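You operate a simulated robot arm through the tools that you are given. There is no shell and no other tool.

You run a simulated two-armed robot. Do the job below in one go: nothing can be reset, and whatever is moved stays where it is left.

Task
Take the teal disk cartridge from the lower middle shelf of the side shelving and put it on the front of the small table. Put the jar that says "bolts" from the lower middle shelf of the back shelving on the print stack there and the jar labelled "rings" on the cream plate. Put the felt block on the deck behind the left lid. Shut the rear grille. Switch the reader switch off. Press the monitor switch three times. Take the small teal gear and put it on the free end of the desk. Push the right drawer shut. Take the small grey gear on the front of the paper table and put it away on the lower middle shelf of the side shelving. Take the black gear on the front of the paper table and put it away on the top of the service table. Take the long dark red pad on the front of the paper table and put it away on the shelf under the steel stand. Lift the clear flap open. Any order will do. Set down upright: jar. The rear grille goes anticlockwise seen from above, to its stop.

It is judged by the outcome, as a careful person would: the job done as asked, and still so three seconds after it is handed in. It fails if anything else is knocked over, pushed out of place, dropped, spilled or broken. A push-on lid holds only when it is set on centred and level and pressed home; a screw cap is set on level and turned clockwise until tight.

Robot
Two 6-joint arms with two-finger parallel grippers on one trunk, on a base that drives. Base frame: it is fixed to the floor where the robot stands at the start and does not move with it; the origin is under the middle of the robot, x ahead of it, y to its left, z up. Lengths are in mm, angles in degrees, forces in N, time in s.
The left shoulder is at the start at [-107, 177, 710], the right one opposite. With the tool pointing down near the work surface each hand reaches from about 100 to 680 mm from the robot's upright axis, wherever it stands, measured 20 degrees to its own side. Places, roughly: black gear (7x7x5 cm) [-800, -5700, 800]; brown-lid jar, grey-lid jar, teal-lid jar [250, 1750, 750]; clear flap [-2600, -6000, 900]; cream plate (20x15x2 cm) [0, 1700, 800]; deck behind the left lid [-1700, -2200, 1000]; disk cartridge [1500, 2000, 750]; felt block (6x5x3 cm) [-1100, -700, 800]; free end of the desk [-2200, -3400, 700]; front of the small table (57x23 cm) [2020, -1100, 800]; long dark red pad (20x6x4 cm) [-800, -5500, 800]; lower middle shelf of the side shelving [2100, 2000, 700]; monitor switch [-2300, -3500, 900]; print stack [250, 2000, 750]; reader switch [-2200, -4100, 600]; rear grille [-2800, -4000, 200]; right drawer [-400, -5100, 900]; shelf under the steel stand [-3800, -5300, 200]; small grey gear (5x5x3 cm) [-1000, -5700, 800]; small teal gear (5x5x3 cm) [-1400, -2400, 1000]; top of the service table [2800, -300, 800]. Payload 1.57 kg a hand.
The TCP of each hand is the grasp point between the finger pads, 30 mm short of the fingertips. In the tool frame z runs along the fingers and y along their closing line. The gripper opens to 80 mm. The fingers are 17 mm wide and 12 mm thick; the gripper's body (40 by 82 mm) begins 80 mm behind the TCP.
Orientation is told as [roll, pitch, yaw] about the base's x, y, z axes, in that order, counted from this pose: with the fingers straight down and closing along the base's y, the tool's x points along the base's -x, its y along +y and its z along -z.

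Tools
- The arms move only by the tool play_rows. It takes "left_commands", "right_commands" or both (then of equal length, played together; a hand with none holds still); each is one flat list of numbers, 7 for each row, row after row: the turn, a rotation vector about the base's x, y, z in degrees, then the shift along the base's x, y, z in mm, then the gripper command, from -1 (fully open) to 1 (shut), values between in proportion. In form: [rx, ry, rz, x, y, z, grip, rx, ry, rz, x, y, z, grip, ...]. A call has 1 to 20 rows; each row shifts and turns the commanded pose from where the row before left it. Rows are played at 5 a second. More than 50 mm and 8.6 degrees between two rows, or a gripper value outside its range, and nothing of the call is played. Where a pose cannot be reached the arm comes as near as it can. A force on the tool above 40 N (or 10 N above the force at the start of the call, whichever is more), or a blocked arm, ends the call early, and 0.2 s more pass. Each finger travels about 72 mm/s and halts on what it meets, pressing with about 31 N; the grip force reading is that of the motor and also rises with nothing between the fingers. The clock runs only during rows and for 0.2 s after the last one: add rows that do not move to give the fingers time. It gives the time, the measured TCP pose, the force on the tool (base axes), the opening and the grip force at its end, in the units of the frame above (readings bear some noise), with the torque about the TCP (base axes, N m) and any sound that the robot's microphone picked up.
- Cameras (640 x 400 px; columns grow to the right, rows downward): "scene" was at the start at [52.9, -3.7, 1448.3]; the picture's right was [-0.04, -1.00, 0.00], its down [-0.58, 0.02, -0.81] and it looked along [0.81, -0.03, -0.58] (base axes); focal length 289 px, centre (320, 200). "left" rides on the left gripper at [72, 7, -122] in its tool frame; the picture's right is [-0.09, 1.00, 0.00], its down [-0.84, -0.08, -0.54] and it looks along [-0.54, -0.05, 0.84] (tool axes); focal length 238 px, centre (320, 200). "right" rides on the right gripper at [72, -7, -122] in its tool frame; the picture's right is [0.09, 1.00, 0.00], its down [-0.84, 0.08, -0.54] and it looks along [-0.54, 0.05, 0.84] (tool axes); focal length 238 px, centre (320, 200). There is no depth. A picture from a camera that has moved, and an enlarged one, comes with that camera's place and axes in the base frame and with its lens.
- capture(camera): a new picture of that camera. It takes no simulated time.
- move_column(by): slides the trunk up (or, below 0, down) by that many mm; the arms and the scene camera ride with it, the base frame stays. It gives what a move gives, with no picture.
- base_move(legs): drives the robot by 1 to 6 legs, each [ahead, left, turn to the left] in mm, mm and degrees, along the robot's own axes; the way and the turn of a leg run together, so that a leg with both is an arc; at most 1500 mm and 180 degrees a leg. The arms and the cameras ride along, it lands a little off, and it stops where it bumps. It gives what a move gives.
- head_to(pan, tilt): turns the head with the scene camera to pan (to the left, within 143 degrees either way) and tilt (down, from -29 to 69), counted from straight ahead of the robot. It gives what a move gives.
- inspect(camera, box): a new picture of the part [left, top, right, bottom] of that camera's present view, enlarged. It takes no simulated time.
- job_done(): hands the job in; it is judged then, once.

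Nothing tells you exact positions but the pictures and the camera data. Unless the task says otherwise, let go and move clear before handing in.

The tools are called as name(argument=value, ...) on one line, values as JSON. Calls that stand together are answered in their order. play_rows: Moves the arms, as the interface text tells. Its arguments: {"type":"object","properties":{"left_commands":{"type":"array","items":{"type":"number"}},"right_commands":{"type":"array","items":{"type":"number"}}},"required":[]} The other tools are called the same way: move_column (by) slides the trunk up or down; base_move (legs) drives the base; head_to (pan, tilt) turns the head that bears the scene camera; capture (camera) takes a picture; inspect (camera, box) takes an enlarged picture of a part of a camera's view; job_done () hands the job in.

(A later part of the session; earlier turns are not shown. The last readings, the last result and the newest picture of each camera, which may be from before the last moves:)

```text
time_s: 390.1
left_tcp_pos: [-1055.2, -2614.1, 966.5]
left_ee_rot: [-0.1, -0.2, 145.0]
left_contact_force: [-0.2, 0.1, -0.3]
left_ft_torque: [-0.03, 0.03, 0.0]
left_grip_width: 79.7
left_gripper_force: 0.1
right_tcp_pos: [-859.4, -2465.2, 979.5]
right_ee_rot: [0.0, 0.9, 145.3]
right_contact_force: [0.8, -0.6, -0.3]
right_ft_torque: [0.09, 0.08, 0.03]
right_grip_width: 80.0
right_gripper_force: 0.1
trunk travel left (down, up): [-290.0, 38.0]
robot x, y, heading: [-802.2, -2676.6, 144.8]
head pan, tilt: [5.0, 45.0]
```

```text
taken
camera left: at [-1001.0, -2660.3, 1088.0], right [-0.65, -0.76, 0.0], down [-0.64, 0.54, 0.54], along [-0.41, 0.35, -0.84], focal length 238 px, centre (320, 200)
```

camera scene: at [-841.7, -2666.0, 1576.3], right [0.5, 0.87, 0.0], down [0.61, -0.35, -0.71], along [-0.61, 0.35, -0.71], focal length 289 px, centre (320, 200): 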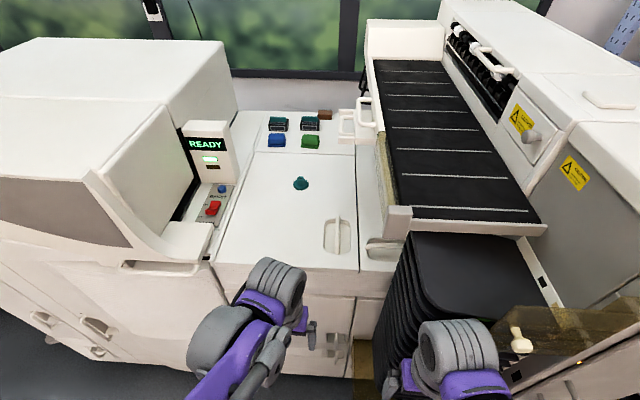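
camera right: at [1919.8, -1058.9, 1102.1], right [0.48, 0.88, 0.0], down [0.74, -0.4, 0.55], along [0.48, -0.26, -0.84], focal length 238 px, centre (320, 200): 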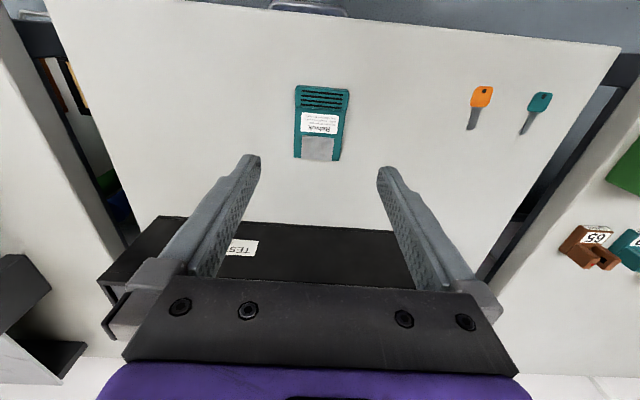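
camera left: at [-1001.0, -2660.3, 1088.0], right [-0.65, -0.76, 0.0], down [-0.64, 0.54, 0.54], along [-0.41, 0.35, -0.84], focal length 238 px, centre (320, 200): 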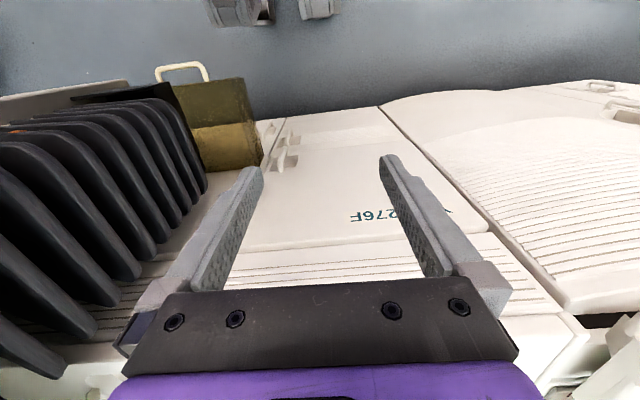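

My right hand touched something at the rack of black plates. I'll back off a little and inspect whether anything moved.

base_move(legs=[[-80, 0, 1.2]])

head_to(pan=-20, tilt=45)

capture(camera="scene")

capture(camera="right")

```text
time_s: 391.1
left_tcp_pos: [-990.9, -2663.5, 965.6]
left_ee_rot: [-0.2, -0.1, 146.2]
left_contact_force: [0.1, -0.7, 0.1]
left_ft_torque: [-0.01, 0.05, 0.02]
left_grip_width: 80.2
left_gripper_force: 0.0
right_tcp_pos: [-798.0, -2510.6, 979.8]
right_ee_rot: [0.0, 0.8, 146.5]
right_contact_force: [-0.3, 0.2, 0.6]
right_ft_torque: [0.03, 0.06, 0.02]
right_grip_width: 80.4
right_gripper_force: 0.1
trunk travel left (down, up): [-290.0, 38.0]
robot x, y, heading: [-735.7, -2728.7, 146.2]
head pan, tilt: [5.0, 45.0]
```

```text
time_s: 392.0
left_tcp_pos: [-991.6, -2664.2, 965.5]
left_ee_rot: [-0.1, -0.1, 146.3]
left_contact_force: [-0.3, 0.5, 0.6]
left_ft_torque: [-0.03, 0.01, 0.0]
left_grip_width: 80.0
left_gripper_force: 0.1
right_tcp_pos: [-798.0, -2512.2, 979.6]
right_ee_rot: [0.0, 0.8, 146.5]
right_contact_force: [-0.3, -0.8, -0.1]
right_ft_torque: [-0.02, -0.02, 0.02]
right_grip_width: 80.0
right_gripper_force: 0.0
trunk travel left (down, up): [-290.0, 38.0]
robot x, y, heading: [-733.3, -2730.7, 146.4]
head pan, tilt: [-20.0, 45.0]
```

```text
taken
camera scene: at [-753.1, -2685.4, 1576.3], right [0.81, 0.59, 0.0], down [0.42, -0.57, -0.71], along [-0.42, 0.57, -0.71], focal length 289 px, centre (320, 200)
```

scene: 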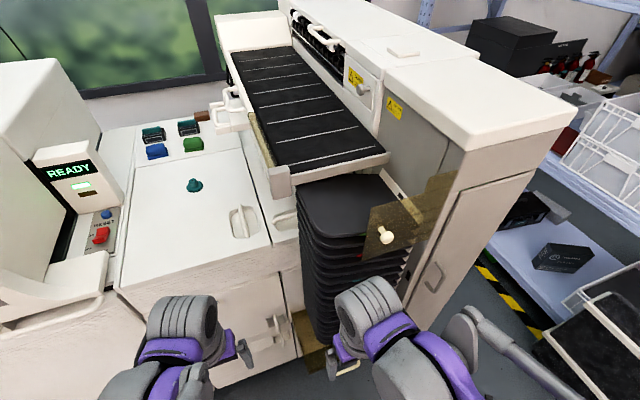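

```text
taken
camera right: at [-735.3, -2543.7, 1102.8], right [-0.47, -0.88, 0.0], down [-0.75, 0.4, 0.53], along [-0.47, 0.25, -0.85], focal length 238 px, centre (320, 200)
```

right: 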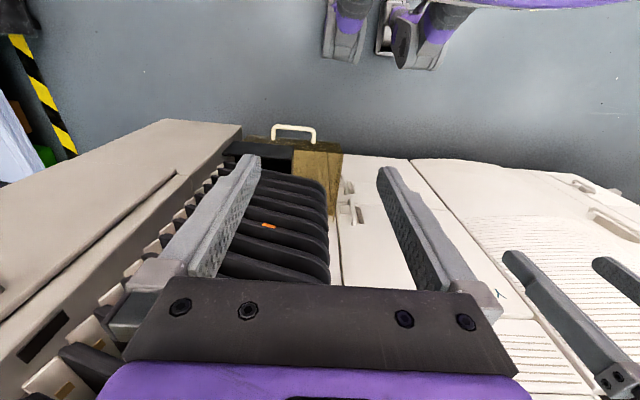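

The knob position matches before and after, so nothing appears displaced; the plates stick out toward me here. I'll extend the left hand up and forward first, tuck the right hand inward, then approach.

play_rows(left_commands=[0, 0, 0, 0, 0, 40, -1, 0, 0, 0, 0, 0, 40, -1, 0, 0, 0, 0, 0, 34, -1, 0, 0, 0, -35, 23.3, 0, -1, 0, 0, 0, -35, 23.3, 0, -1, 0, 0, 0, -35, 23.3, 0, -1, 0, 0, 0, -35, 23.3, 0, -1, 0, 0, 0, -35, 23.3, 0, -1, 0, 0, 0, -35, 23.3, 0, -1])

play_rows(right_commands=[0, 0, 0, -14.8, -34.2, 0, -1, 0, 0, 0, -14.8, -34.2, 0, -1, 0, 0, 0, -14.8, -34.2, 0, -1])

head_to(pan=0, tilt=45)

capture(camera="scene")

capture(camera="left")

```text
time_s: 394.0
left_tcp_pos: [-1203.3, -2523.4, 1079.0]
left_ee_rot: [0.0, 0.1, 146.2]
left_contact_force: [-0.7, 0.5, -0.4]
left_ft_torque: [0.01, 0.03, 0.0]
left_grip_width: 80.0
left_gripper_force: 0.2
right_tcp_pos: [-799.3, -2510.2, 978.9]
right_ee_rot: [0.0, 1.0, 146.5]
right_contact_force: [-0.3, 0.2, 0.4]
right_ft_torque: [0.02, -0.02, 0.01]
right_grip_width: 80.1
right_gripper_force: 0.0
trunk travel left (down, up): [-290.0, 38.0]
robot x, y, heading: [-737.8, -2726.8, 146.3]
head pan, tilt: [-20.0, 45.0]
```

```text
time_s: 394.8
left_tcp_pos: [-1200.7, -2527.2, 1079.2]
left_ee_rot: [0.0, -0.1, 146.2]
left_contact_force: [0.4, 0.3, -0.5]
left_ft_torque: [0.02, 0.03, 0.02]
left_grip_width: 80.0
left_gripper_force: 0.1
right_tcp_pos: [-843.8, -2614.6, 978.2]
right_ee_rot: [0.1, 0.7, 146.5]
right_contact_force: [-0.1, 0.7, -0.7]
right_ft_torque: [0.03, -0.03, 0.01]
right_grip_width: 79.9
right_gripper_force: 0.1
trunk travel left (down, up): [-290.0, 38.0]
robot x, y, heading: [-739.0, -2728.3, 146.3]
head pan, tilt: [-20.0, 45.0]
```

```text
time_s: 395.7
left_tcp_pos: [-1201.2, -2525.0, 1080.0]
left_ee_rot: [-0.1, 0.0, 146.2]
left_contact_force: [-0.3, -0.6, 0.4]
left_ft_torque: [-0.03, -0.01, 0.03]
left_grip_width: 79.9
left_gripper_force: 0.1
right_tcp_pos: [-843.0, -2613.1, 980.2]
right_ee_rot: [0.0, 0.7, 146.6]
right_contact_force: [0.0, 0.1, 0.2]
right_ft_torque: [0.01, 0.0, -0.01]
right_grip_width: 80.0
right_gripper_force: 0.0
trunk travel left (down, up): [-290.0, 38.0]
robot x, y, heading: [-736.7, -2729.7, 146.0]
head pan, tilt: [0.0, 45.0]
```

```text
taken
camera scene: at [-772.3, -2705.9, 1576.2], right [0.56, 0.83, 0.0], down [0.59, -0.39, -0.71], along [-0.59, 0.39, -0.71], focal length 289 px, centre (320, 200)
```

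scene: 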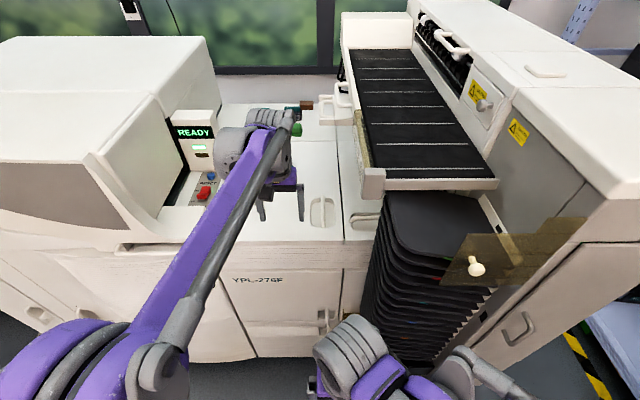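

```text
taken
camera left: at [-1145.7, -2570.7, 1201.0], right [-0.63, -0.78, 0.0], down [-0.65, 0.53, 0.54], along [-0.42, 0.34, -0.84], focal length 238 px, centre (320, 200)
```

left: 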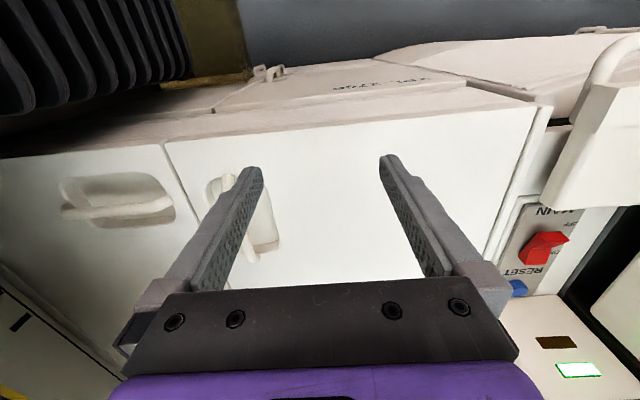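

Left hand is over the lid; the gear is farther in. I'll pull the right hand back a bit and drive 140 mm forward.

play_rows(right_commands=[0, 0, 0, 30, -20, 0, -1])

base_move(legs=[[140, 0, 0]])

capture(camera="scene")

capture(camera="left")

```text
time_s: 396.1
left_tcp_pos: [-1199.1, -2524.9, 1080.1]
left_ee_rot: [-0.1, 0.0, 146.1]
left_contact_force: [0.9, 0.1, -0.2]
left_ft_torque: [-0.01, 0.02, 0.02]
left_grip_width: 80.0
left_gripper_force: 0.2
right_tcp_pos: [-811.4, -2632.9, 978.5]
right_ee_rot: [0.2, 0.7, 146.6]
right_contact_force: [0.2, 0.3, 0.1]
right_ft_torque: [-0.01, 0.01, 0.0]
right_grip_width: 80.2
right_gripper_force: 0.2
trunk travel left (down, up): [-290.0, 38.0]
robot x, y, heading: [-738.2, -2729.8, 146.4]
head pan, tilt: [0.0, 45.0]
```

```text
time_s: 397.4
left_tcp_pos: [-1316.6, -2447.0, 1079.4]
left_ee_rot: [-0.1, -0.1, 146.1]
left_contact_force: [-1.4, -0.2, -0.7]
left_ft_torque: [-0.01, 0.02, -0.01]
left_grip_width: 80.0
left_gripper_force: 0.0
right_tcp_pos: [-929.6, -2555.7, 978.2]
right_ee_rot: [0.1, 0.8, 146.4]
right_contact_force: [-1.4, 0.8, 0.2]
right_ft_torque: [-0.04, -0.01, -0.01]
right_grip_width: 79.9
right_gripper_force: 0.1
trunk travel left (down, up): [-290.0, 38.0]
robot x, y, heading: [-855.2, -2650.9, 146.2]
head pan, tilt: [0.0, 45.0]
```

```text
taken
camera scene: at [-888.3, -2628.1, 1576.1], right [0.56, 0.83, 0.0], down [0.59, -0.39, -0.71], along [-0.59, 0.39, -0.71], focal length 289 px, centre (320, 200)
```

scene: 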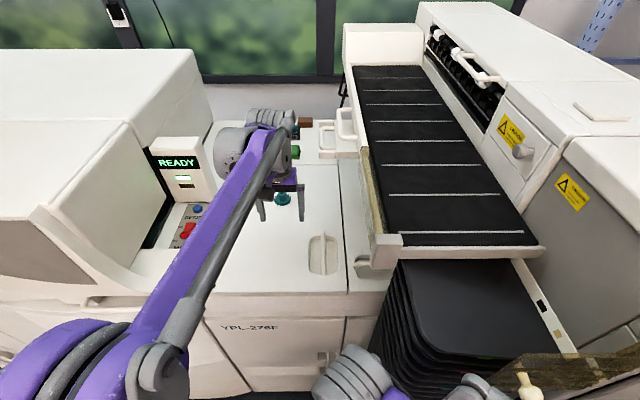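

```text
taken
camera left: at [-1261.5, -2492.3, 1200.9], right [-0.63, -0.77, 0.0], down [-0.65, 0.53, 0.54], along [-0.42, 0.34, -0.84], focal length 238 px, centre (320, 200)
```

left: 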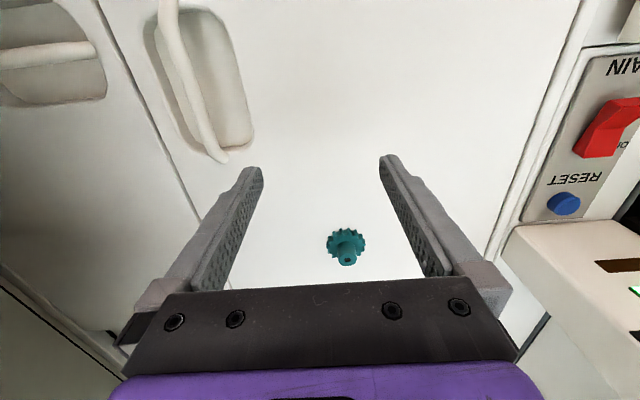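

The small teal gear is in the left camera, at about [-1430, -2394]. Zooming for its shape.

inspect(camera="left", box=[280, 190, 420, 280])

```text
4.44 times, centred on (350, 235) of left
camera zoom: at [-1261.5, -2492.3, 1200.9], right [-0.63, -0.77, 0.0], down [-0.65, 0.53, 0.54], along [-0.42, 0.34, -0.84], focal length 1059 px, centre (187, 44)
```

zoom: 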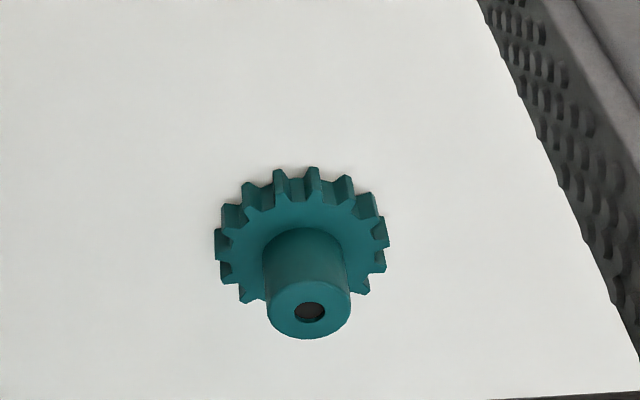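

The gear lies flat with a ~23 mm hub pointing up; I'll grip the hub with a slight forward tilt. Moving above it.

play_rows(left_commands=[3.72, 5.54, 0, -38.5, 18.1, 0, -1, 3.72, 5.54, 0, -38.5, 18.1, 0, -1, 3.72, 5.54, 0, -38.4, 18, 0, -1, 0, 0, 0, 0, 0, -15, -1])

capture(camera="left")

capture(camera="scene")

```text
time_s: 398.4
left_tcp_pos: [-1432.5, -2394.0, 1064.1]
left_ee_rot: [-0.1, -20.2, 146.1]
left_contact_force: [0.1, 0.5, -0.3]
left_ft_torque: [-0.01, 0.03, -0.01]
left_grip_width: 80.1
left_gripper_force: 0.0
right_tcp_pos: [-929.1, -2556.1, 978.4]
right_ee_rot: [0.0, 0.8, 146.4]
right_contact_force: [-0.5, 0.6, -0.8]
right_ft_torque: [0.01, -0.03, -0.03]
right_grip_width: 80.1
right_gripper_force: 0.1
trunk travel left (down, up): [-290.0, 38.0]
robot x, y, heading: [-856.3, -2651.3, 146.0]
head pan, tilt: [0.0, 45.0]
```

```text
taken
camera left: at [-1346.6, -2459.7, 1154.2], right [-0.63, -0.78, 0.03], down [-0.45, 0.4, 0.8], along [-0.63, 0.49, -0.6], focal length 238 px, centre (320, 200)
```

left: 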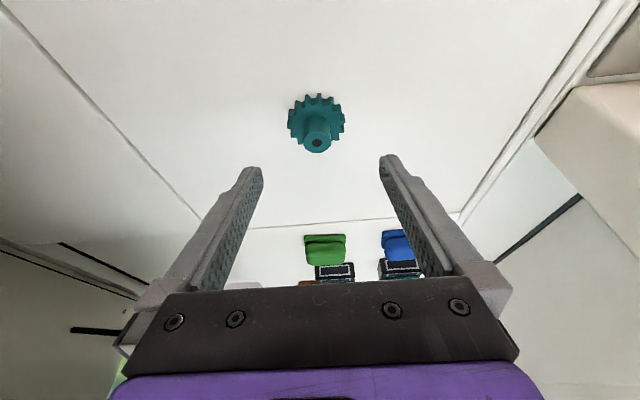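

```text
taken
camera scene: at [-888.2, -2628.1, 1576.2], right [0.56, 0.83, 0.0], down [0.59, -0.39, -0.71], along [-0.59, 0.39, -0.71], focal length 289 px, centre (320, 200)
```

scene: 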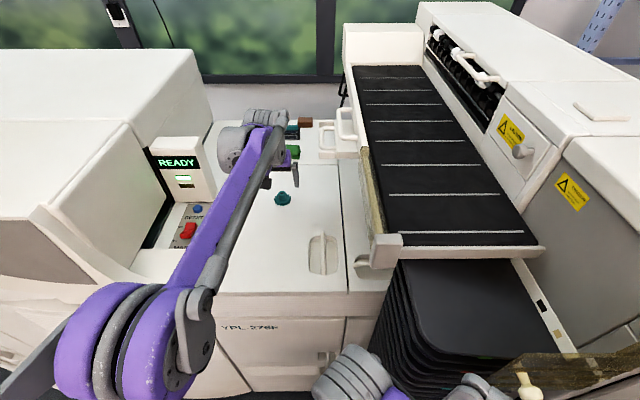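

Hub is aligned between the fingers. Descending and closing on the hub.

play_rows(left_commands=[0, 0, 0, 0.5, 0.8, -22, -1, 0, 0, 0, 0, 0, -16, -1, 0, 0, 0, 0, 0, 0, -1])

inspect(camera="left", box=[200, 60, 440, 260])

```text
time_s: 399.2
left_tcp_pos: [-1433.6, -2390.9, 1025.5]
left_ee_rot: [-0.1, -20.1, 146.1]
left_contact_force: [0.1, 0.3, 0.4]
left_ft_torque: [-0.01, 0.01, -0.01]
left_grip_width: 79.6
left_gripper_force: 0.0
right_tcp_pos: [-928.6, -2556.0, 978.7]
right_ee_rot: [0.0, 0.8, 146.4]
right_contact_force: [0.2, 0.4, -0.6]
right_ft_torque: [0.0, 0.03, 0.0]
right_grip_width: 80.0
right_gripper_force: 0.1
trunk travel left (down, up): [-290.0, 38.0]
robot x, y, heading: [-854.8, -2649.2, 146.0]
head pan, tilt: [0.0, 45.0]
```

```text
2.00 times, centred on (320, 160) of left
camera zoom: at [-1346.1, -2457.5, 1116.2], right [-0.63, -0.78, 0.03], down [-0.45, 0.4, 0.8], along [-0.63, 0.49, -0.6], focal length 477 px, centre (320, 280)
```

zoom: 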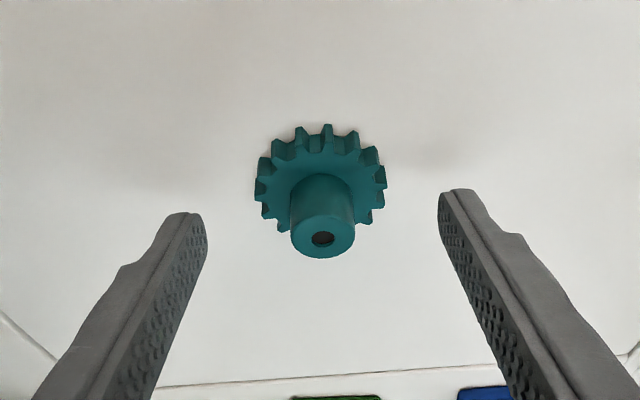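

play_rows(left_commands=[0, 0, 0, -1, 1, -3, -1, 0, 0, 0, 0, 0, 0, 0, 0, 0, 0, 0, 0, 0, 0.6, 0, 0, 0, 0, 0, 0, 1, 0, 0, 0, 0, 0, 0, 1, 0, 0, 0, 0, 0, 0, 1, 0, 0, 0, 0, 0, 0, 1])

inspect(camera="left", box=[200, 60, 440, 260])

```text
time_s: 400.8
left_tcp_pos: [-1434.0, -2390.5, 1024.0]
left_ee_rot: [-0.1, -20.0, 146.1]
left_contact_force: [-0.3, -0.2, -0.4]
left_ft_torque: [0.01, 0.02, 0.02]
left_grip_width: 19.7
left_gripper_force: 31.0
right_tcp_pos: [-929.3, -2554.8, 979.5]
right_ee_rot: [0.0, 0.8, 146.4]
right_contact_force: [0.7, -0.1, 0.4]
right_ft_torque: [0.0, 0.0, -0.01]
right_grip_width: 79.7
right_gripper_force: 0.2
trunk travel left (down, up): [-290.0, 38.0]
robot x, y, heading: [-852.7, -2650.8, 146.4]
head pan, tilt: [0.0, 45.0]
```

```text
2.00 times, centred on (320, 160) of left
camera zoom: at [-1347.0, -2457.1, 1113.5], right [-0.63, -0.78, 0.03], down [-0.45, 0.4, 0.8], along [-0.63, 0.49, -0.6], focal length 477 px, centre (320, 280)
```

zoom: 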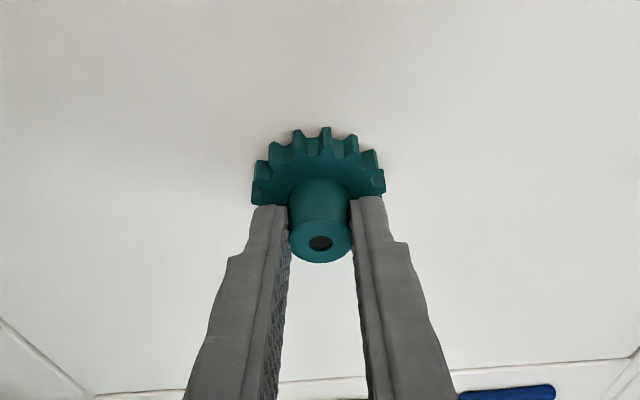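

Gear hub gripped (19.7 mm). Lifting, backing straight out, then heading along the corridor toward the desk.

play_rows(left_commands=[0, 0, 0, 0, 0, 20, 1, 0, 0, 0, 0, 0, 40, 1, 0, 0, 0, 0, 0, 10, 1])

base_move(legs=[[-600, 0, 0], [0, 900, 0]])

head_to(pan=15, tilt=35)

capture(camera="scene")

```text
time_s: 401.6
left_tcp_pos: [-1433.9, -2388.4, 1093.8]
left_ee_rot: [-0.1, -20.1, 146.2]
left_contact_force: [0.1, -0.4, 0.4]
left_ft_torque: [-0.02, -0.01, -0.01]
left_grip_width: 19.7
left_gripper_force: 30.8
right_tcp_pos: [-930.4, -2555.4, 979.1]
right_ee_rot: [0.1, 0.8, 146.5]
right_contact_force: [-1.1, -0.5, -0.1]
right_ft_torque: [-0.01, 0.0, 0.0]
right_grip_width: 79.9
right_gripper_force: 0.1
trunk travel left (down, up): [-290.0, 38.0]
robot x, y, heading: [-854.5, -2649.9, 146.5]
head pan, tilt: [0.0, 45.0]
```

```text
time_s: 412.8
left_tcp_pos: [-1439.9, -3464.2, 1093.4]
left_ee_rot: [-0.1, -20.1, 146.1]
left_contact_force: [-0.6, -0.5, -0.5]
left_ft_torque: [0.01, 0.01, -0.03]
left_grip_width: 19.9
left_gripper_force: 31.3
right_tcp_pos: [-937.4, -3629.9, 979.5]
right_ee_rot: [0.0, 0.8, 146.4]
right_contact_force: [0.4, -0.8, -0.1]
right_ft_torque: [-0.02, -0.01, -0.01]
right_grip_width: 79.9
right_gripper_force: 0.1
trunk travel left (down, up): [-290.0, 38.0]
robot x, y, heading: [-864.3, -3726.7, 145.9]
head pan, tilt: [0.0, 45.0]
```

```text
time_s: 413.5
left_tcp_pos: [-1441.6, -3464.6, 1094.0]
left_ee_rot: [0.0, -20.1, 146.0]
left_contact_force: [0.8, 0.0, -0.4]
left_ft_torque: [0.01, 0.02, 0.02]
left_grip_width: 19.9
left_gripper_force: 30.6
right_tcp_pos: [-938.2, -3630.1, 977.5]
right_ee_rot: [0.0, 0.8, 146.4]
right_contact_force: [-0.6, 0.2, 0.5]
right_ft_torque: [0.0, -0.01, -0.01]
right_grip_width: 80.0
right_gripper_force: 0.0
trunk travel left (down, up): [-290.0, 38.0]
robot x, y, heading: [-862.1, -3727.6, 145.9]
head pan, tilt: [15.0, 35.0]
```

```text
taken
camera scene: at [-912.3, -3719.1, 1591.0], right [0.32, 0.95, 0.0], down [0.54, -0.19, -0.82], along [-0.77, 0.27, -0.57], focal length 289 px, centre (320, 200)
```

scene: 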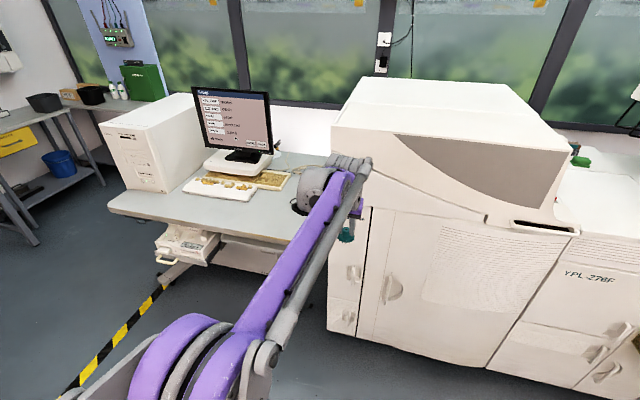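

I see the desk with monitor, keyboard, white computer and an under-desk reader unit; the free end is beside the machine hood. I'll strafe left to face the desk's free end.

base_move(legs=[[0, 420, 0]])

head_to(pan=10, tilt=35)

capture(camera="scene")

head_to(pan=-15, tilt=35)

inspect(camera="scene", box=[140, 80, 400, 240])

```text
time_s: 417.8
left_tcp_pos: [-1677.7, -3819.2, 1094.2]
left_ee_rot: [-0.1, -20.1, 146.3]
left_contact_force: [0.0, 0.0, -0.5]
left_ft_torque: [0.01, 0.0, 0.01]
left_grip_width: 19.8
left_gripper_force: 30.8
right_tcp_pos: [-1172.3, -3982.2, 978.8]
right_ee_rot: [0.0, 0.8, 146.6]
right_contact_force: [-0.3, 0.3, -0.3]
right_ft_torque: [-0.04, 0.04, 0.01]
right_grip_width: 79.8
right_gripper_force: 0.1
trunk travel left (down, up): [-290.0, 38.0]
robot x, y, heading: [-1098.6, -4073.5, 146.7]
head pan, tilt: [15.0, 35.0]
```

```text
time_s: 418.5
left_tcp_pos: [-1677.3, -3818.9, 1093.3]
left_ee_rot: [-0.1, -20.2, 146.3]
left_contact_force: [0.2, 0.6, -1.5]
left_ft_torque: [-0.01, -0.01, -0.03]
left_grip_width: 19.4
left_gripper_force: 31.2
right_tcp_pos: [-1174.4, -3981.7, 978.8]
right_ee_rot: [0.0, 0.8, 146.8]
right_contact_force: [0.0, -0.6, 0.2]
right_ft_torque: [0.02, 0.01, -0.03]
right_grip_width: 80.0
right_gripper_force: 0.0
trunk travel left (down, up): [-290.0, 38.0]
robot x, y, heading: [-1095.4, -4079.9, 146.2]
head pan, tilt: [10.0, 35.0]
```

```text
taken
camera scene: at [-1144.7, -4064.2, 1591.1], right [0.4, 0.92, 0.0], down [0.53, -0.23, -0.82], along [-0.75, 0.33, -0.57], focal length 289 px, centre (320, 200)
```

scene: 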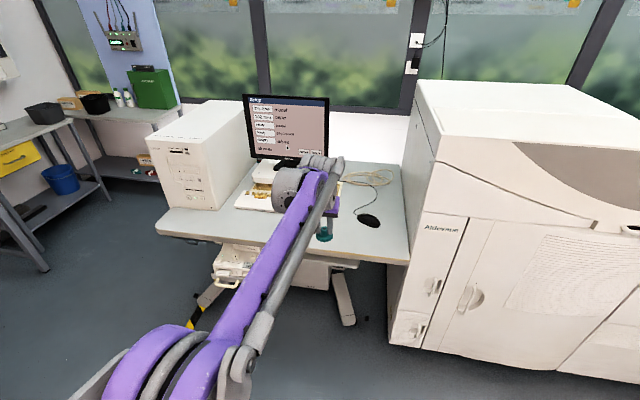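

```text
time_s: 419.4
left_tcp_pos: [-1676.6, -3819.5, 1095.1]
left_ee_rot: [-0.1, -20.1, 146.2]
left_contact_force: [0.0, -0.5, -0.2]
left_ft_torque: [-0.01, 0.02, 0.0]
left_grip_width: 19.9
left_gripper_force: 30.8
right_tcp_pos: [-1172.3, -3982.3, 979.4]
right_ee_rot: [0.1, 0.8, 146.6]
right_contact_force: [0.3, -0.7, -0.5]
right_ft_torque: [0.03, 0.0, -0.01]
right_grip_width: 80.2
right_gripper_force: 0.0
trunk travel left (down, up): [-290.0, 38.0]
robot x, y, heading: [-1094.4, -4074.4, 146.5]
head pan, tilt: [-15.0, 35.0]
```

```text
2.46 times, centred on (270, 160) of scene
camera zoom: at [-1122.2, -4033.4, 1591.1], right [0.75, 0.66, 0.0], down [0.38, -0.43, -0.82], along [-0.54, 0.61, -0.57], focal length 712 px, centre (443, 298)
```

zoom: 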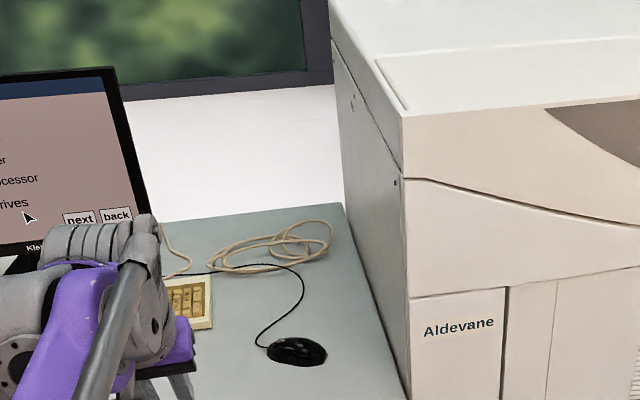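

I'll set the gear on the clear desk area between the mouse and the machine hood. Retracting the left hand, then driving into position.

play_rows(left_commands=[0, 0, 0, 36.6, -24.4, 0, 1, 0, 0, 0, 36.6, -24.4, 0, 1, 0, 0, 0, 36.6, -24.4, 0, 1, 0, 0, 0, 36.6, -24.4, 0, 1])

base_move(legs=[[0, -216, 0], [600, 0, 0]])

head_to(pan=15, tilt=50)

capture(camera="scene")

capture(camera="left")

```text
time_s: 420.4
left_tcp_pos: [-1528.7, -3916.5, 1092.5]
left_ee_rot: [-0.2, -20.2, 146.4]
left_contact_force: [-0.1, -0.4, 0.6]
left_ft_torque: [0.01, -0.02, 0.0]
left_grip_width: 19.8
left_gripper_force: 31.2
right_tcp_pos: [-1172.2, -3983.0, 979.7]
right_ee_rot: [0.0, 0.7, 146.8]
right_contact_force: [-1.5, 0.6, 0.0]
right_ft_torque: [0.03, 0.03, 0.04]
right_grip_width: 80.0
right_gripper_force: 0.0
trunk travel left (down, up): [-290.0, 38.0]
robot x, y, heading: [-1098.7, -4077.5, 146.8]
head pan, tilt: [-15.0, 35.0]
```

```text
time_s: 425.9
left_tcp_pos: [-1910.9, -3401.8, 1093.8]
left_ee_rot: [-0.1, -20.1, 146.2]
left_contact_force: [0.0, 0.5, 0.2]
left_ft_torque: [0.05, -0.03, 0.04]
left_grip_width: 19.5
left_gripper_force: 30.6
right_tcp_pos: [-1552.7, -3468.8, 978.6]
right_ee_rot: [0.1, 0.8, 146.5]
right_contact_force: [-0.2, 0.0, -0.1]
right_ft_torque: [-0.03, 0.0, 0.01]
right_grip_width: 80.3
right_gripper_force: 0.1
trunk travel left (down, up): [-290.0, 38.0]
robot x, y, heading: [-1479.4, -3563.8, 146.2]
head pan, tilt: [-15.0, 35.0]
```

```text
time_s: 426.8
left_tcp_pos: [-1910.5, -3401.0, 1093.4]
left_ee_rot: [0.0, -20.0, 146.3]
left_contact_force: [0.4, -0.8, -0.8]
left_ft_torque: [0.04, -0.01, 0.02]
left_grip_width: 19.6
left_gripper_force: 31.1
right_tcp_pos: [-1554.3, -3470.8, 978.1]
right_ee_rot: [0.0, 0.8, 146.6]
right_contact_force: [-0.2, 0.6, -0.2]
right_ft_torque: [-0.02, -0.01, -0.04]
right_grip_width: 79.9
right_gripper_force: 0.1
trunk travel left (down, up): [-290.0, 38.0]
robot x, y, heading: [-1476.0, -3560.5, 146.2]
head pan, tilt: [15.0, 50.0]
```

```text
taken
camera scene: at [-1517.4, -3562.7, 1569.4], right [0.32, 0.95, 0.0], down [0.72, -0.25, -0.64], along [-0.61, 0.21, -0.77], focal length 289 px, centre (320, 200)
```

scene: 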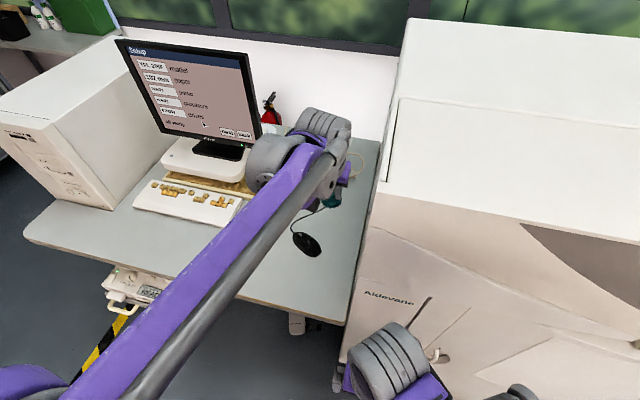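

```text
taken
camera left: at [-1824.5, -3468.6, 1182.4], right [-0.63, -0.78, 0.03], down [-0.46, 0.4, 0.8], along [-0.63, 0.49, -0.6], focal length 238 px, centre (320, 200)
```

left: 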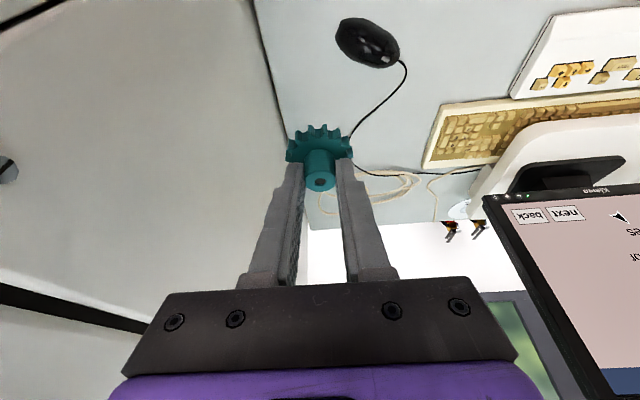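

The gear hovers over the free desk end, right of the mouse. I'll lower the trunk by 200 mm, then lower the gear carefully.

move_column(by=-200)

play_rows(left_commands=[0, 0, 0, 5.5, 8.3, -40, 1, 0, 0, 0, 5.5, 8.3, -40, 1, 0, 0, 0, 0, 0, -30, 1, 0, 0, 0, 0, 0, 0, 1])

capture(camera="left")

capture(camera="scene")

```text
time_s: 429.0
left_tcp_pos: [-1910.0, -3402.5, 892.0]
left_ee_rot: [-0.1, -20.1, 146.2]
left_contact_force: [-0.3, 0.4, 0.1]
left_ft_torque: [0.02, -0.02, 0.03]
left_grip_width: 19.7
left_gripper_force: 31.5
right_tcp_pos: [-1552.8, -3469.4, 779.6]
right_ee_rot: [0.1, 0.8, 146.6]
right_contact_force: [-0.1, -0.7, 0.3]
right_ft_torque: [0.02, 0.01, -0.01]
right_grip_width: 79.9
right_gripper_force: 0.1
trunk travel left (down, up): [-90.0, 238.0]
robot x, y, heading: [-1479.6, -3563.9, 146.3]
head pan, tilt: [15.0, 50.0]
```

```text
time_s: 430.0
left_tcp_pos: [-1900.4, -3385.3, 783.8]
left_ee_rot: [-0.1, -20.3, 146.2]
left_contact_force: [-2.0, 0.6, 21.5]
left_ft_torque: [0.15, 0.26, 0.02]
left_grip_width: 19.6
left_gripper_force: 30.6
right_tcp_pos: [-1553.4, -3470.8, 780.0]
right_ee_rot: [0.0, 0.7, 146.5]
right_contact_force: [-0.1, 0.3, 0.2]
right_ft_torque: [0.02, 0.0, 0.0]
right_grip_width: 79.8
right_gripper_force: 0.1
trunk travel left (down, up): [-90.0, 238.0]
robot x, y, heading: [-1475.7, -3565.1, 146.1]
head pan, tilt: [15.0, 50.0]
```

```text
taken
camera left: at [-1814.4, -3452.6, 872.4], right [-0.63, -0.78, 0.03], down [-0.45, 0.4, 0.8], along [-0.63, 0.49, -0.6], focal length 238 px, centre (320, 200)
```

left: 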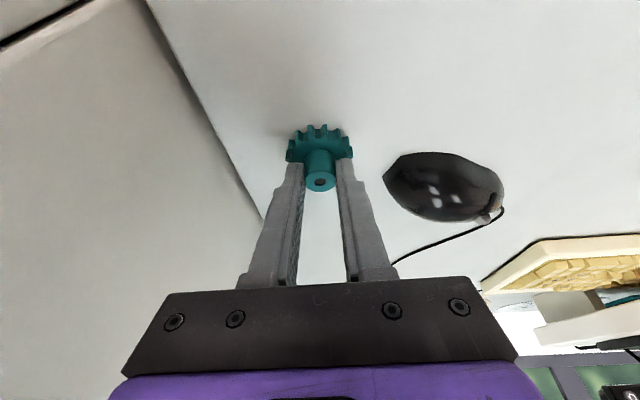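

```text
taken
camera scene: at [-1537.4, -3549.1, 1363.3], right [0.32, 0.95, 0.0], down [0.72, -0.25, -0.64], along [-0.61, 0.21, -0.77], focal length 289 px, centre (320, 200)
```

scene: 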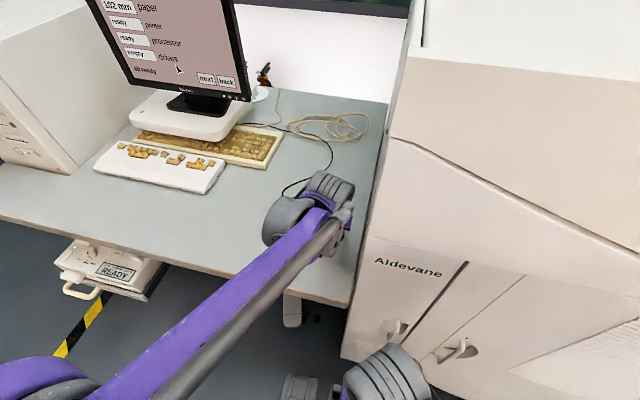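

Gear is on the desk (z≈740). Releasing and lifting away.

play_rows(left_commands=[0, 0, 0, 0, 0, 1.5, 1, 0, 0, 0, 0, 0, 0, 0.5, 0, 0, 0, 0, 0, 0, 0, 0, 0, 0, 0, 0, 0, -0.6, 0, 0, 0, 0, 0, 0, -0.6, 0, 0, 0, 0, 0, 20, -0.6, 0, 0, 0, 0, 0, 40, -0.6, 0, 0, 0, 0, 0, 40, -0.6, 0, 0, 0, 36, -24, 20, -1, 0, 0, 0, 36, -24, 20, -1, 0, 0, 0, 36, -24, 20, -1, 0, 0, 0, 36, -24, 0, -1, 0, 0, 0, 36, -24, 0, -1])

capture(camera="left")

capture(camera="scene")

inspect(camera="scene", box=[60, 0, 300, 200])

```text
time_s: 432.8
left_tcp_pos: [-1717.6, -3506.8, 943.9]
left_ee_rot: [-0.1, -20.2, 146.2]
left_contact_force: [0.8, -0.7, -0.2]
left_ft_torque: [0.02, -0.03, -0.01]
left_grip_width: 80.0
left_gripper_force: 0.1
right_tcp_pos: [-1553.9, -3471.3, 778.8]
right_ee_rot: [0.1, 0.9, 146.5]
right_contact_force: [1.2, 0.0, 0.2]
right_ft_torque: [0.04, 0.03, -0.01]
right_grip_width: 80.1
right_gripper_force: 0.1
trunk travel left (down, up): [-90.0, 238.0]
robot x, y, heading: [-1476.7, -3566.7, 146.1]
head pan, tilt: [15.0, 50.0]
```

```text
taken
camera left: at [-1631.7, -3573.9, 1033.2], right [-0.63, -0.78, 0.03], down [-0.46, 0.4, 0.8], along [-0.63, 0.49, -0.6], focal length 238 px, centre (320, 200)
```

left: 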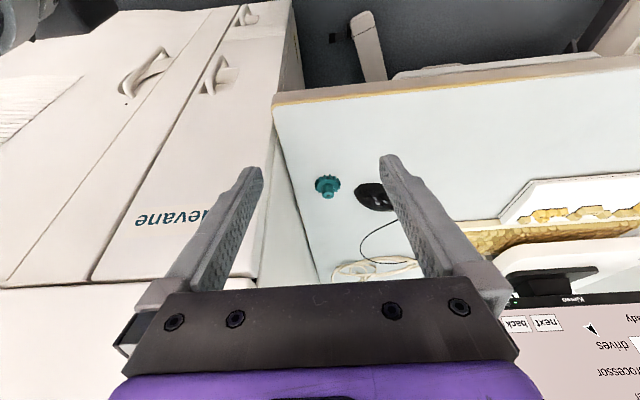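

```text
taken
camera scene: at [-1538.4, -3549.5, 1363.0], right [0.32, 0.95, 0.0], down [0.73, -0.25, -0.64], along [-0.61, 0.21, -0.77], focal length 289 px, centre (320, 200)
```

scene: 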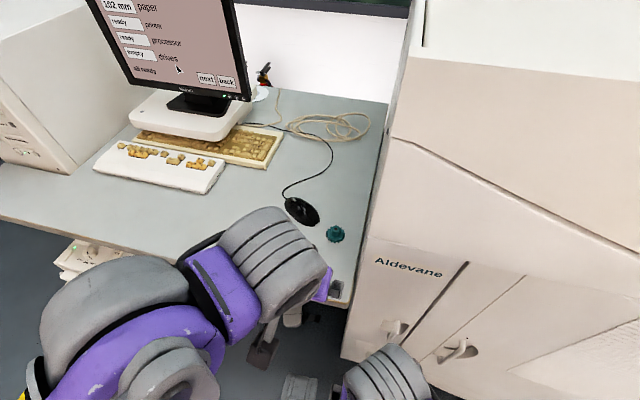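

```text
2.00 times, centred on (180, 100) of scene
camera zoom: at [-1538.4, -3549.5, 1363.0], right [0.32, 0.95, 0.0], down [0.73, -0.25, -0.64], along [-0.61, 0.21, -0.77], focal length 579 px, centre (600, 400)
```

zoom: 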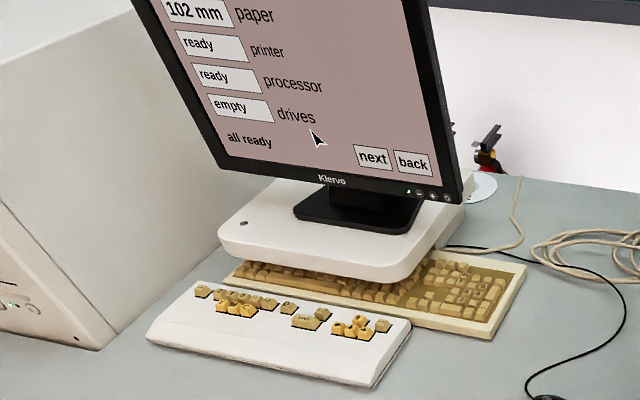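

The gear stands on the desk's free end. Now a close look at the monitor's lower right bezel for its switch.

head_to(pan=25, tilt=30)

capture(camera="scene")

inspect(camera="scene", box=[250, 130, 350, 200])

```text
time_s: 433.6
left_tcp_pos: [-1720.2, -3505.5, 945.3]
left_ee_rot: [-0.1, -20.0, 146.1]
left_contact_force: [0.7, 0.4, -0.3]
left_ft_torque: [0.02, -0.03, 0.01]
left_grip_width: 80.0
left_gripper_force: 0.0
right_tcp_pos: [-1554.8, -3470.5, 779.6]
right_ee_rot: [0.0, 0.8, 146.4]
right_contact_force: [-0.1, 0.7, 0.3]
right_ft_torque: [0.03, 0.01, -0.01]
right_grip_width: 80.1
right_gripper_force: 0.1
trunk travel left (down, up): [-90.0, 238.0]
robot x, y, heading: [-1477.7, -3563.5, 146.0]
head pan, tilt: [25.0, 30.0]
```

```text
taken
camera scene: at [-1555.1, -3559.6, 1392.5], right [0.15, 0.99, 0.0], down [0.49, -0.08, -0.87], along [-0.86, 0.13, -0.5], focal length 289 px, centre (320, 200)
```

scene: 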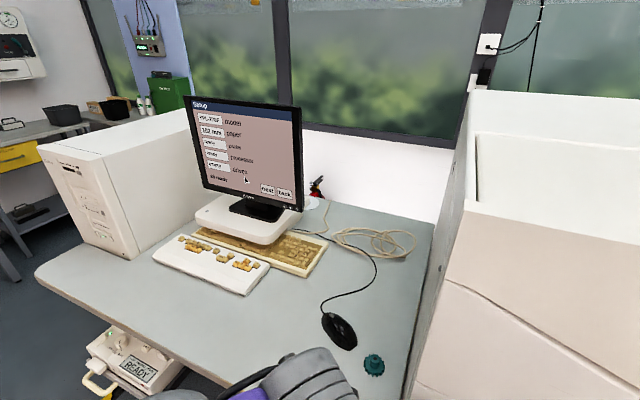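

```text
5.71 times, centred on (300, 165) of scene
camera zoom: at [-1555.1, -3559.6, 1392.5], right [0.15, 0.99, 0.0], down [0.49, -0.08, -0.87], along [-0.86, 0.13, -0.5], focal length 1653 px, centre (434, 400)
```

zoom: 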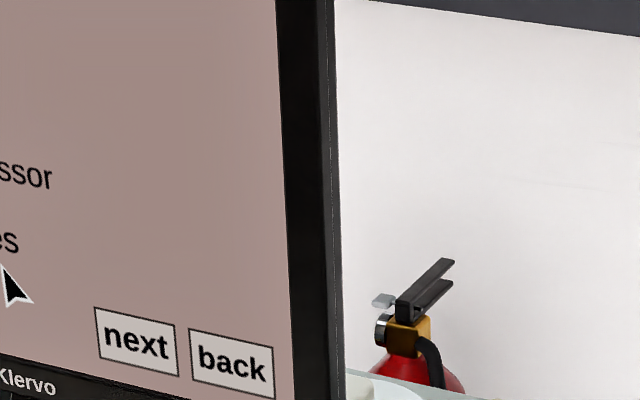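

inspect(camera="scene", box=[240, 180, 320, 230])

inspect(camera="scene", box=[60, 310, 200, 400])

```text
8.00 times, centred on (280, 205) of scene
camera zoom: at [-1555.1, -3559.6, 1392.5], right [0.15, 0.99, 0.0], down [0.49, -0.08, -0.87], along [-0.86, 0.13, -0.5], focal length 2315 px, centre (640, 160)
```

zoom: 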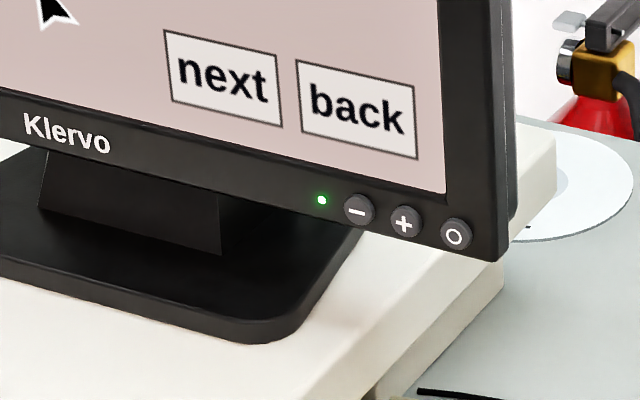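

```text
4.44 times, centred on (130, 355) of scene
camera zoom: at [-1555.1, -3559.6, 1392.5], right [0.15, 0.99, 0.0], down [0.49, -0.08, -0.87], along [-0.86, 0.13, -0.5], focal length 1286 px, centre (1164, -489)
```

zoom: 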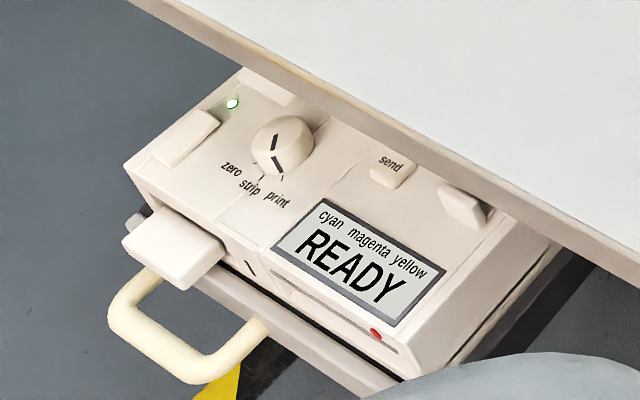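

I can read the bezel: "−", "+", and the round "O" power switch at the far right, with a green LED; the monitor faces squarely toward me along heading 146°. I'll raise the trunk and drive in front of it.

move_column(by=150)

base_move(legs=[[0, 330, 0], [110, 0, 0]])

head_to(pan=10, tilt=35)

capture(camera="scene")

inspect(camera="scene", box=[240, 160, 360, 240])

```text
time_s: 435.4
left_tcp_pos: [-1719.1, -3506.0, 1095.4]
left_ee_rot: [-0.1, -20.1, 146.1]
left_contact_force: [-0.1, -0.5, 0.1]
left_ft_torque: [-0.02, -0.01, -0.01]
left_grip_width: 79.9
left_gripper_force: 0.0
right_tcp_pos: [-1552.7, -3470.1, 928.7]
right_ee_rot: [0.0, 0.7, 146.5]
right_contact_force: [0.2, -0.1, 0.4]
right_ft_torque: [0.02, 0.02, 0.03]
right_grip_width: 79.7
right_gripper_force: 0.0
trunk travel left (down, up): [-240.0, 88.0]
robot x, y, heading: [-1476.9, -3562.8, 146.3]
head pan, tilt: [25.0, 30.0]
```

```text
time_s: 439.6
left_tcp_pos: [-1993.2, -3722.1, 1094.3]
left_ee_rot: [-0.1, -20.1, 146.6]
left_contact_force: [-1.3, 0.1, 0.3]
left_ft_torque: [0.03, 0.03, -0.03]
left_grip_width: 80.2
left_gripper_force: 0.0
right_tcp_pos: [-1827.8, -3684.8, 927.8]
right_ee_rot: [0.0, 0.8, 147.0]
right_contact_force: [0.6, -0.2, 0.1]
right_ft_torque: [-0.01, 0.01, 0.02]
right_grip_width: 80.3
right_gripper_force: 0.1
trunk travel left (down, up): [-240.0, 88.0]
robot x, y, heading: [-1754.9, -3773.8, 146.9]
head pan, tilt: [25.0, 30.0]
```

```text
time_s: 440.4
left_tcp_pos: [-1993.6, -3721.7, 1095.2]
left_ee_rot: [-0.1, -20.2, 146.6]
left_contact_force: [1.3, 0.1, -1.1]
left_ft_torque: [0.03, 0.01, 0.01]
left_grip_width: 80.1
left_gripper_force: 0.1
right_tcp_pos: [-1827.6, -3685.6, 928.6]
right_ee_rot: [0.1, 0.7, 147.0]
right_contact_force: [0.0, -0.1, 0.3]
right_ft_torque: [-0.01, 0.0, -0.03]
right_grip_width: 79.9
right_gripper_force: 0.1
trunk travel left (down, up): [-240.0, 88.0]
robot x, y, heading: [-1748.7, -3777.2, 146.7]
head pan, tilt: [10.0, 35.0]
```

```text
taken
camera scene: at [-1800.0, -3766.0, 1537.0], right [0.4, 0.92, 0.0], down [0.53, -0.23, -0.82], along [-0.75, 0.32, -0.57], focal length 289 px, centre (320, 200)
```

scene: 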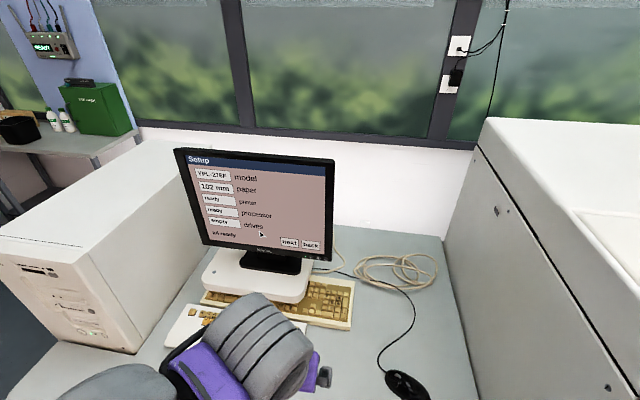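

```text
5.00 times, centred on (300, 200) of scene
camera zoom: at [-1800.0, -3766.0, 1537.0], right [0.4, 0.92, 0.0], down [0.53, -0.23, -0.82], along [-0.75, 0.32, -0.57], focal length 1447 px, centre (420, 200)
```

zoom: 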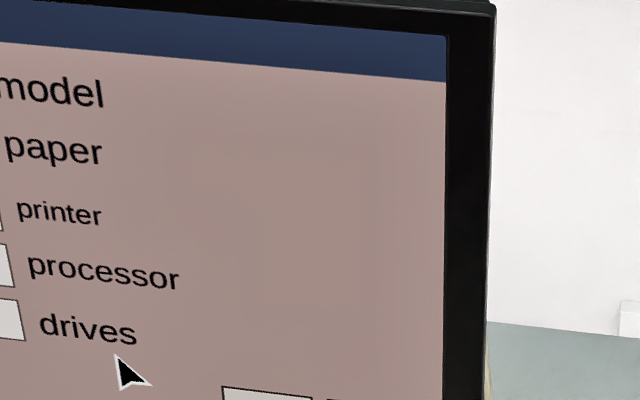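

inspect(camera="scene", box=[280, 230, 350, 275])

```text
8.89 times, centred on (315, 252) of scene
camera zoom: at [-1800.0, -3766.0, 1537.0], right [0.4, 0.92, 0.0], down [0.53, -0.23, -0.82], along [-0.75, 0.32, -0.57], focal length 2572 px, centre (364, -267)
```

zoom: 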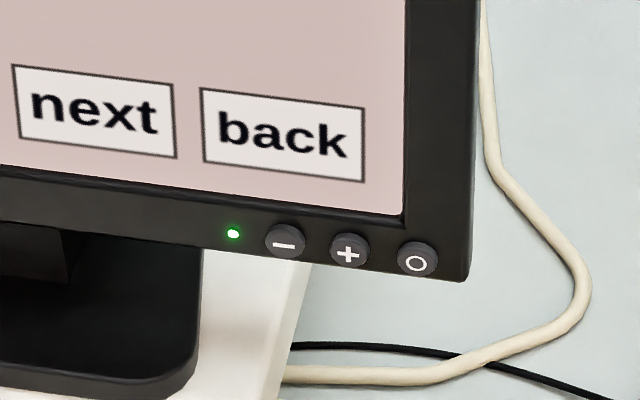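

The "O" switch triangulates to [-2352, -3509, 897]. I'll close the left fingers, turn the hand horizontal, and bring the fingertips about 60 mm in front of it.

play_rows(left_commands=[4.29, 6.51, 0, -31, 17.5, -16, 1, 4.29, 6.51, 0, -31, 17.5, -20, 1, 4.29, 6.51, 0, -31, 17.5, -22, 1, 4.29, 6.51, 0, -31, 17.5, -22, 1, 4.29, 6.51, 0, -31, 17.5, -22, 1, 4.29, 6.51, 0, -31, 17.5, -24, 1, 4.29, 6.51, 0, -31, 17.5, -24, 1, 4.29, 6.51, 0, -31, 17.5, -24, 1, 4.29, 6.51, 0, -30, 18, -24, 1])

capture(camera="left")

capture(camera="scene")

```text
time_s: 442.4
left_tcp_pos: [-2273.0, -3564.5, 895.5]
left_ee_rot: [-126.4, -89.7, -87.1]
left_contact_force: [0.4, 0.7, -0.3]
left_ft_torque: [-0.02, 0.0, -0.01]
left_grip_width: 0.1
left_gripper_force: 20.7
right_tcp_pos: [-1828.8, -3685.5, 928.7]
right_ee_rot: [0.0, 0.9, 146.9]
right_contact_force: [-0.6, -0.1, -1.0]
right_ft_torque: [-0.01, -0.03, -0.01]
right_grip_width: 79.9
right_gripper_force: 0.0
trunk travel left (down, up): [-240.0, 88.0]
robot x, y, heading: [-1748.3, -3776.2, 146.9]
head pan, tilt: [10.0, 35.0]
```

```text
taken
camera left: at [-2175.6, -3636.3, 822.3], right [-0.55, -0.83, 0.09], down [0.5, -0.24, 0.84], along [-0.67, 0.5, 0.54], focal length 238 px, centre (320, 200)
```

left: 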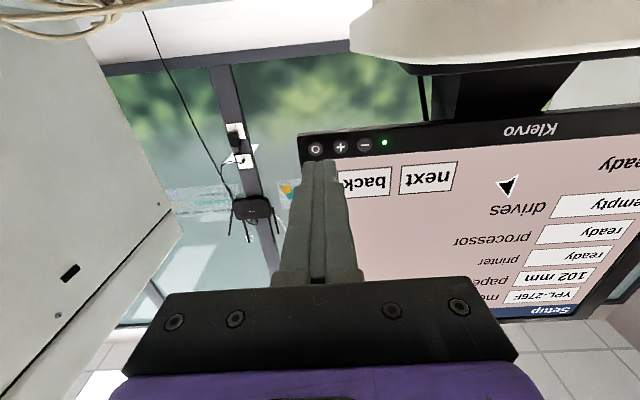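

```text
taken
camera scene: at [-1801.8, -3764.8, 1536.9], right [0.4, 0.92, 0.0], down [0.53, -0.23, -0.82], along [-0.75, 0.32, -0.57], focal length 289 px, centre (320, 200)
```

scene: 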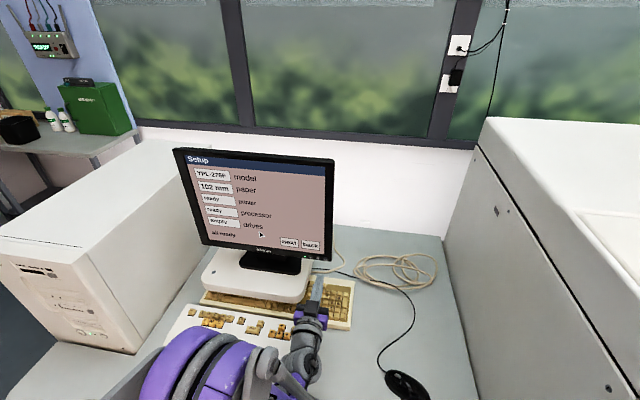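

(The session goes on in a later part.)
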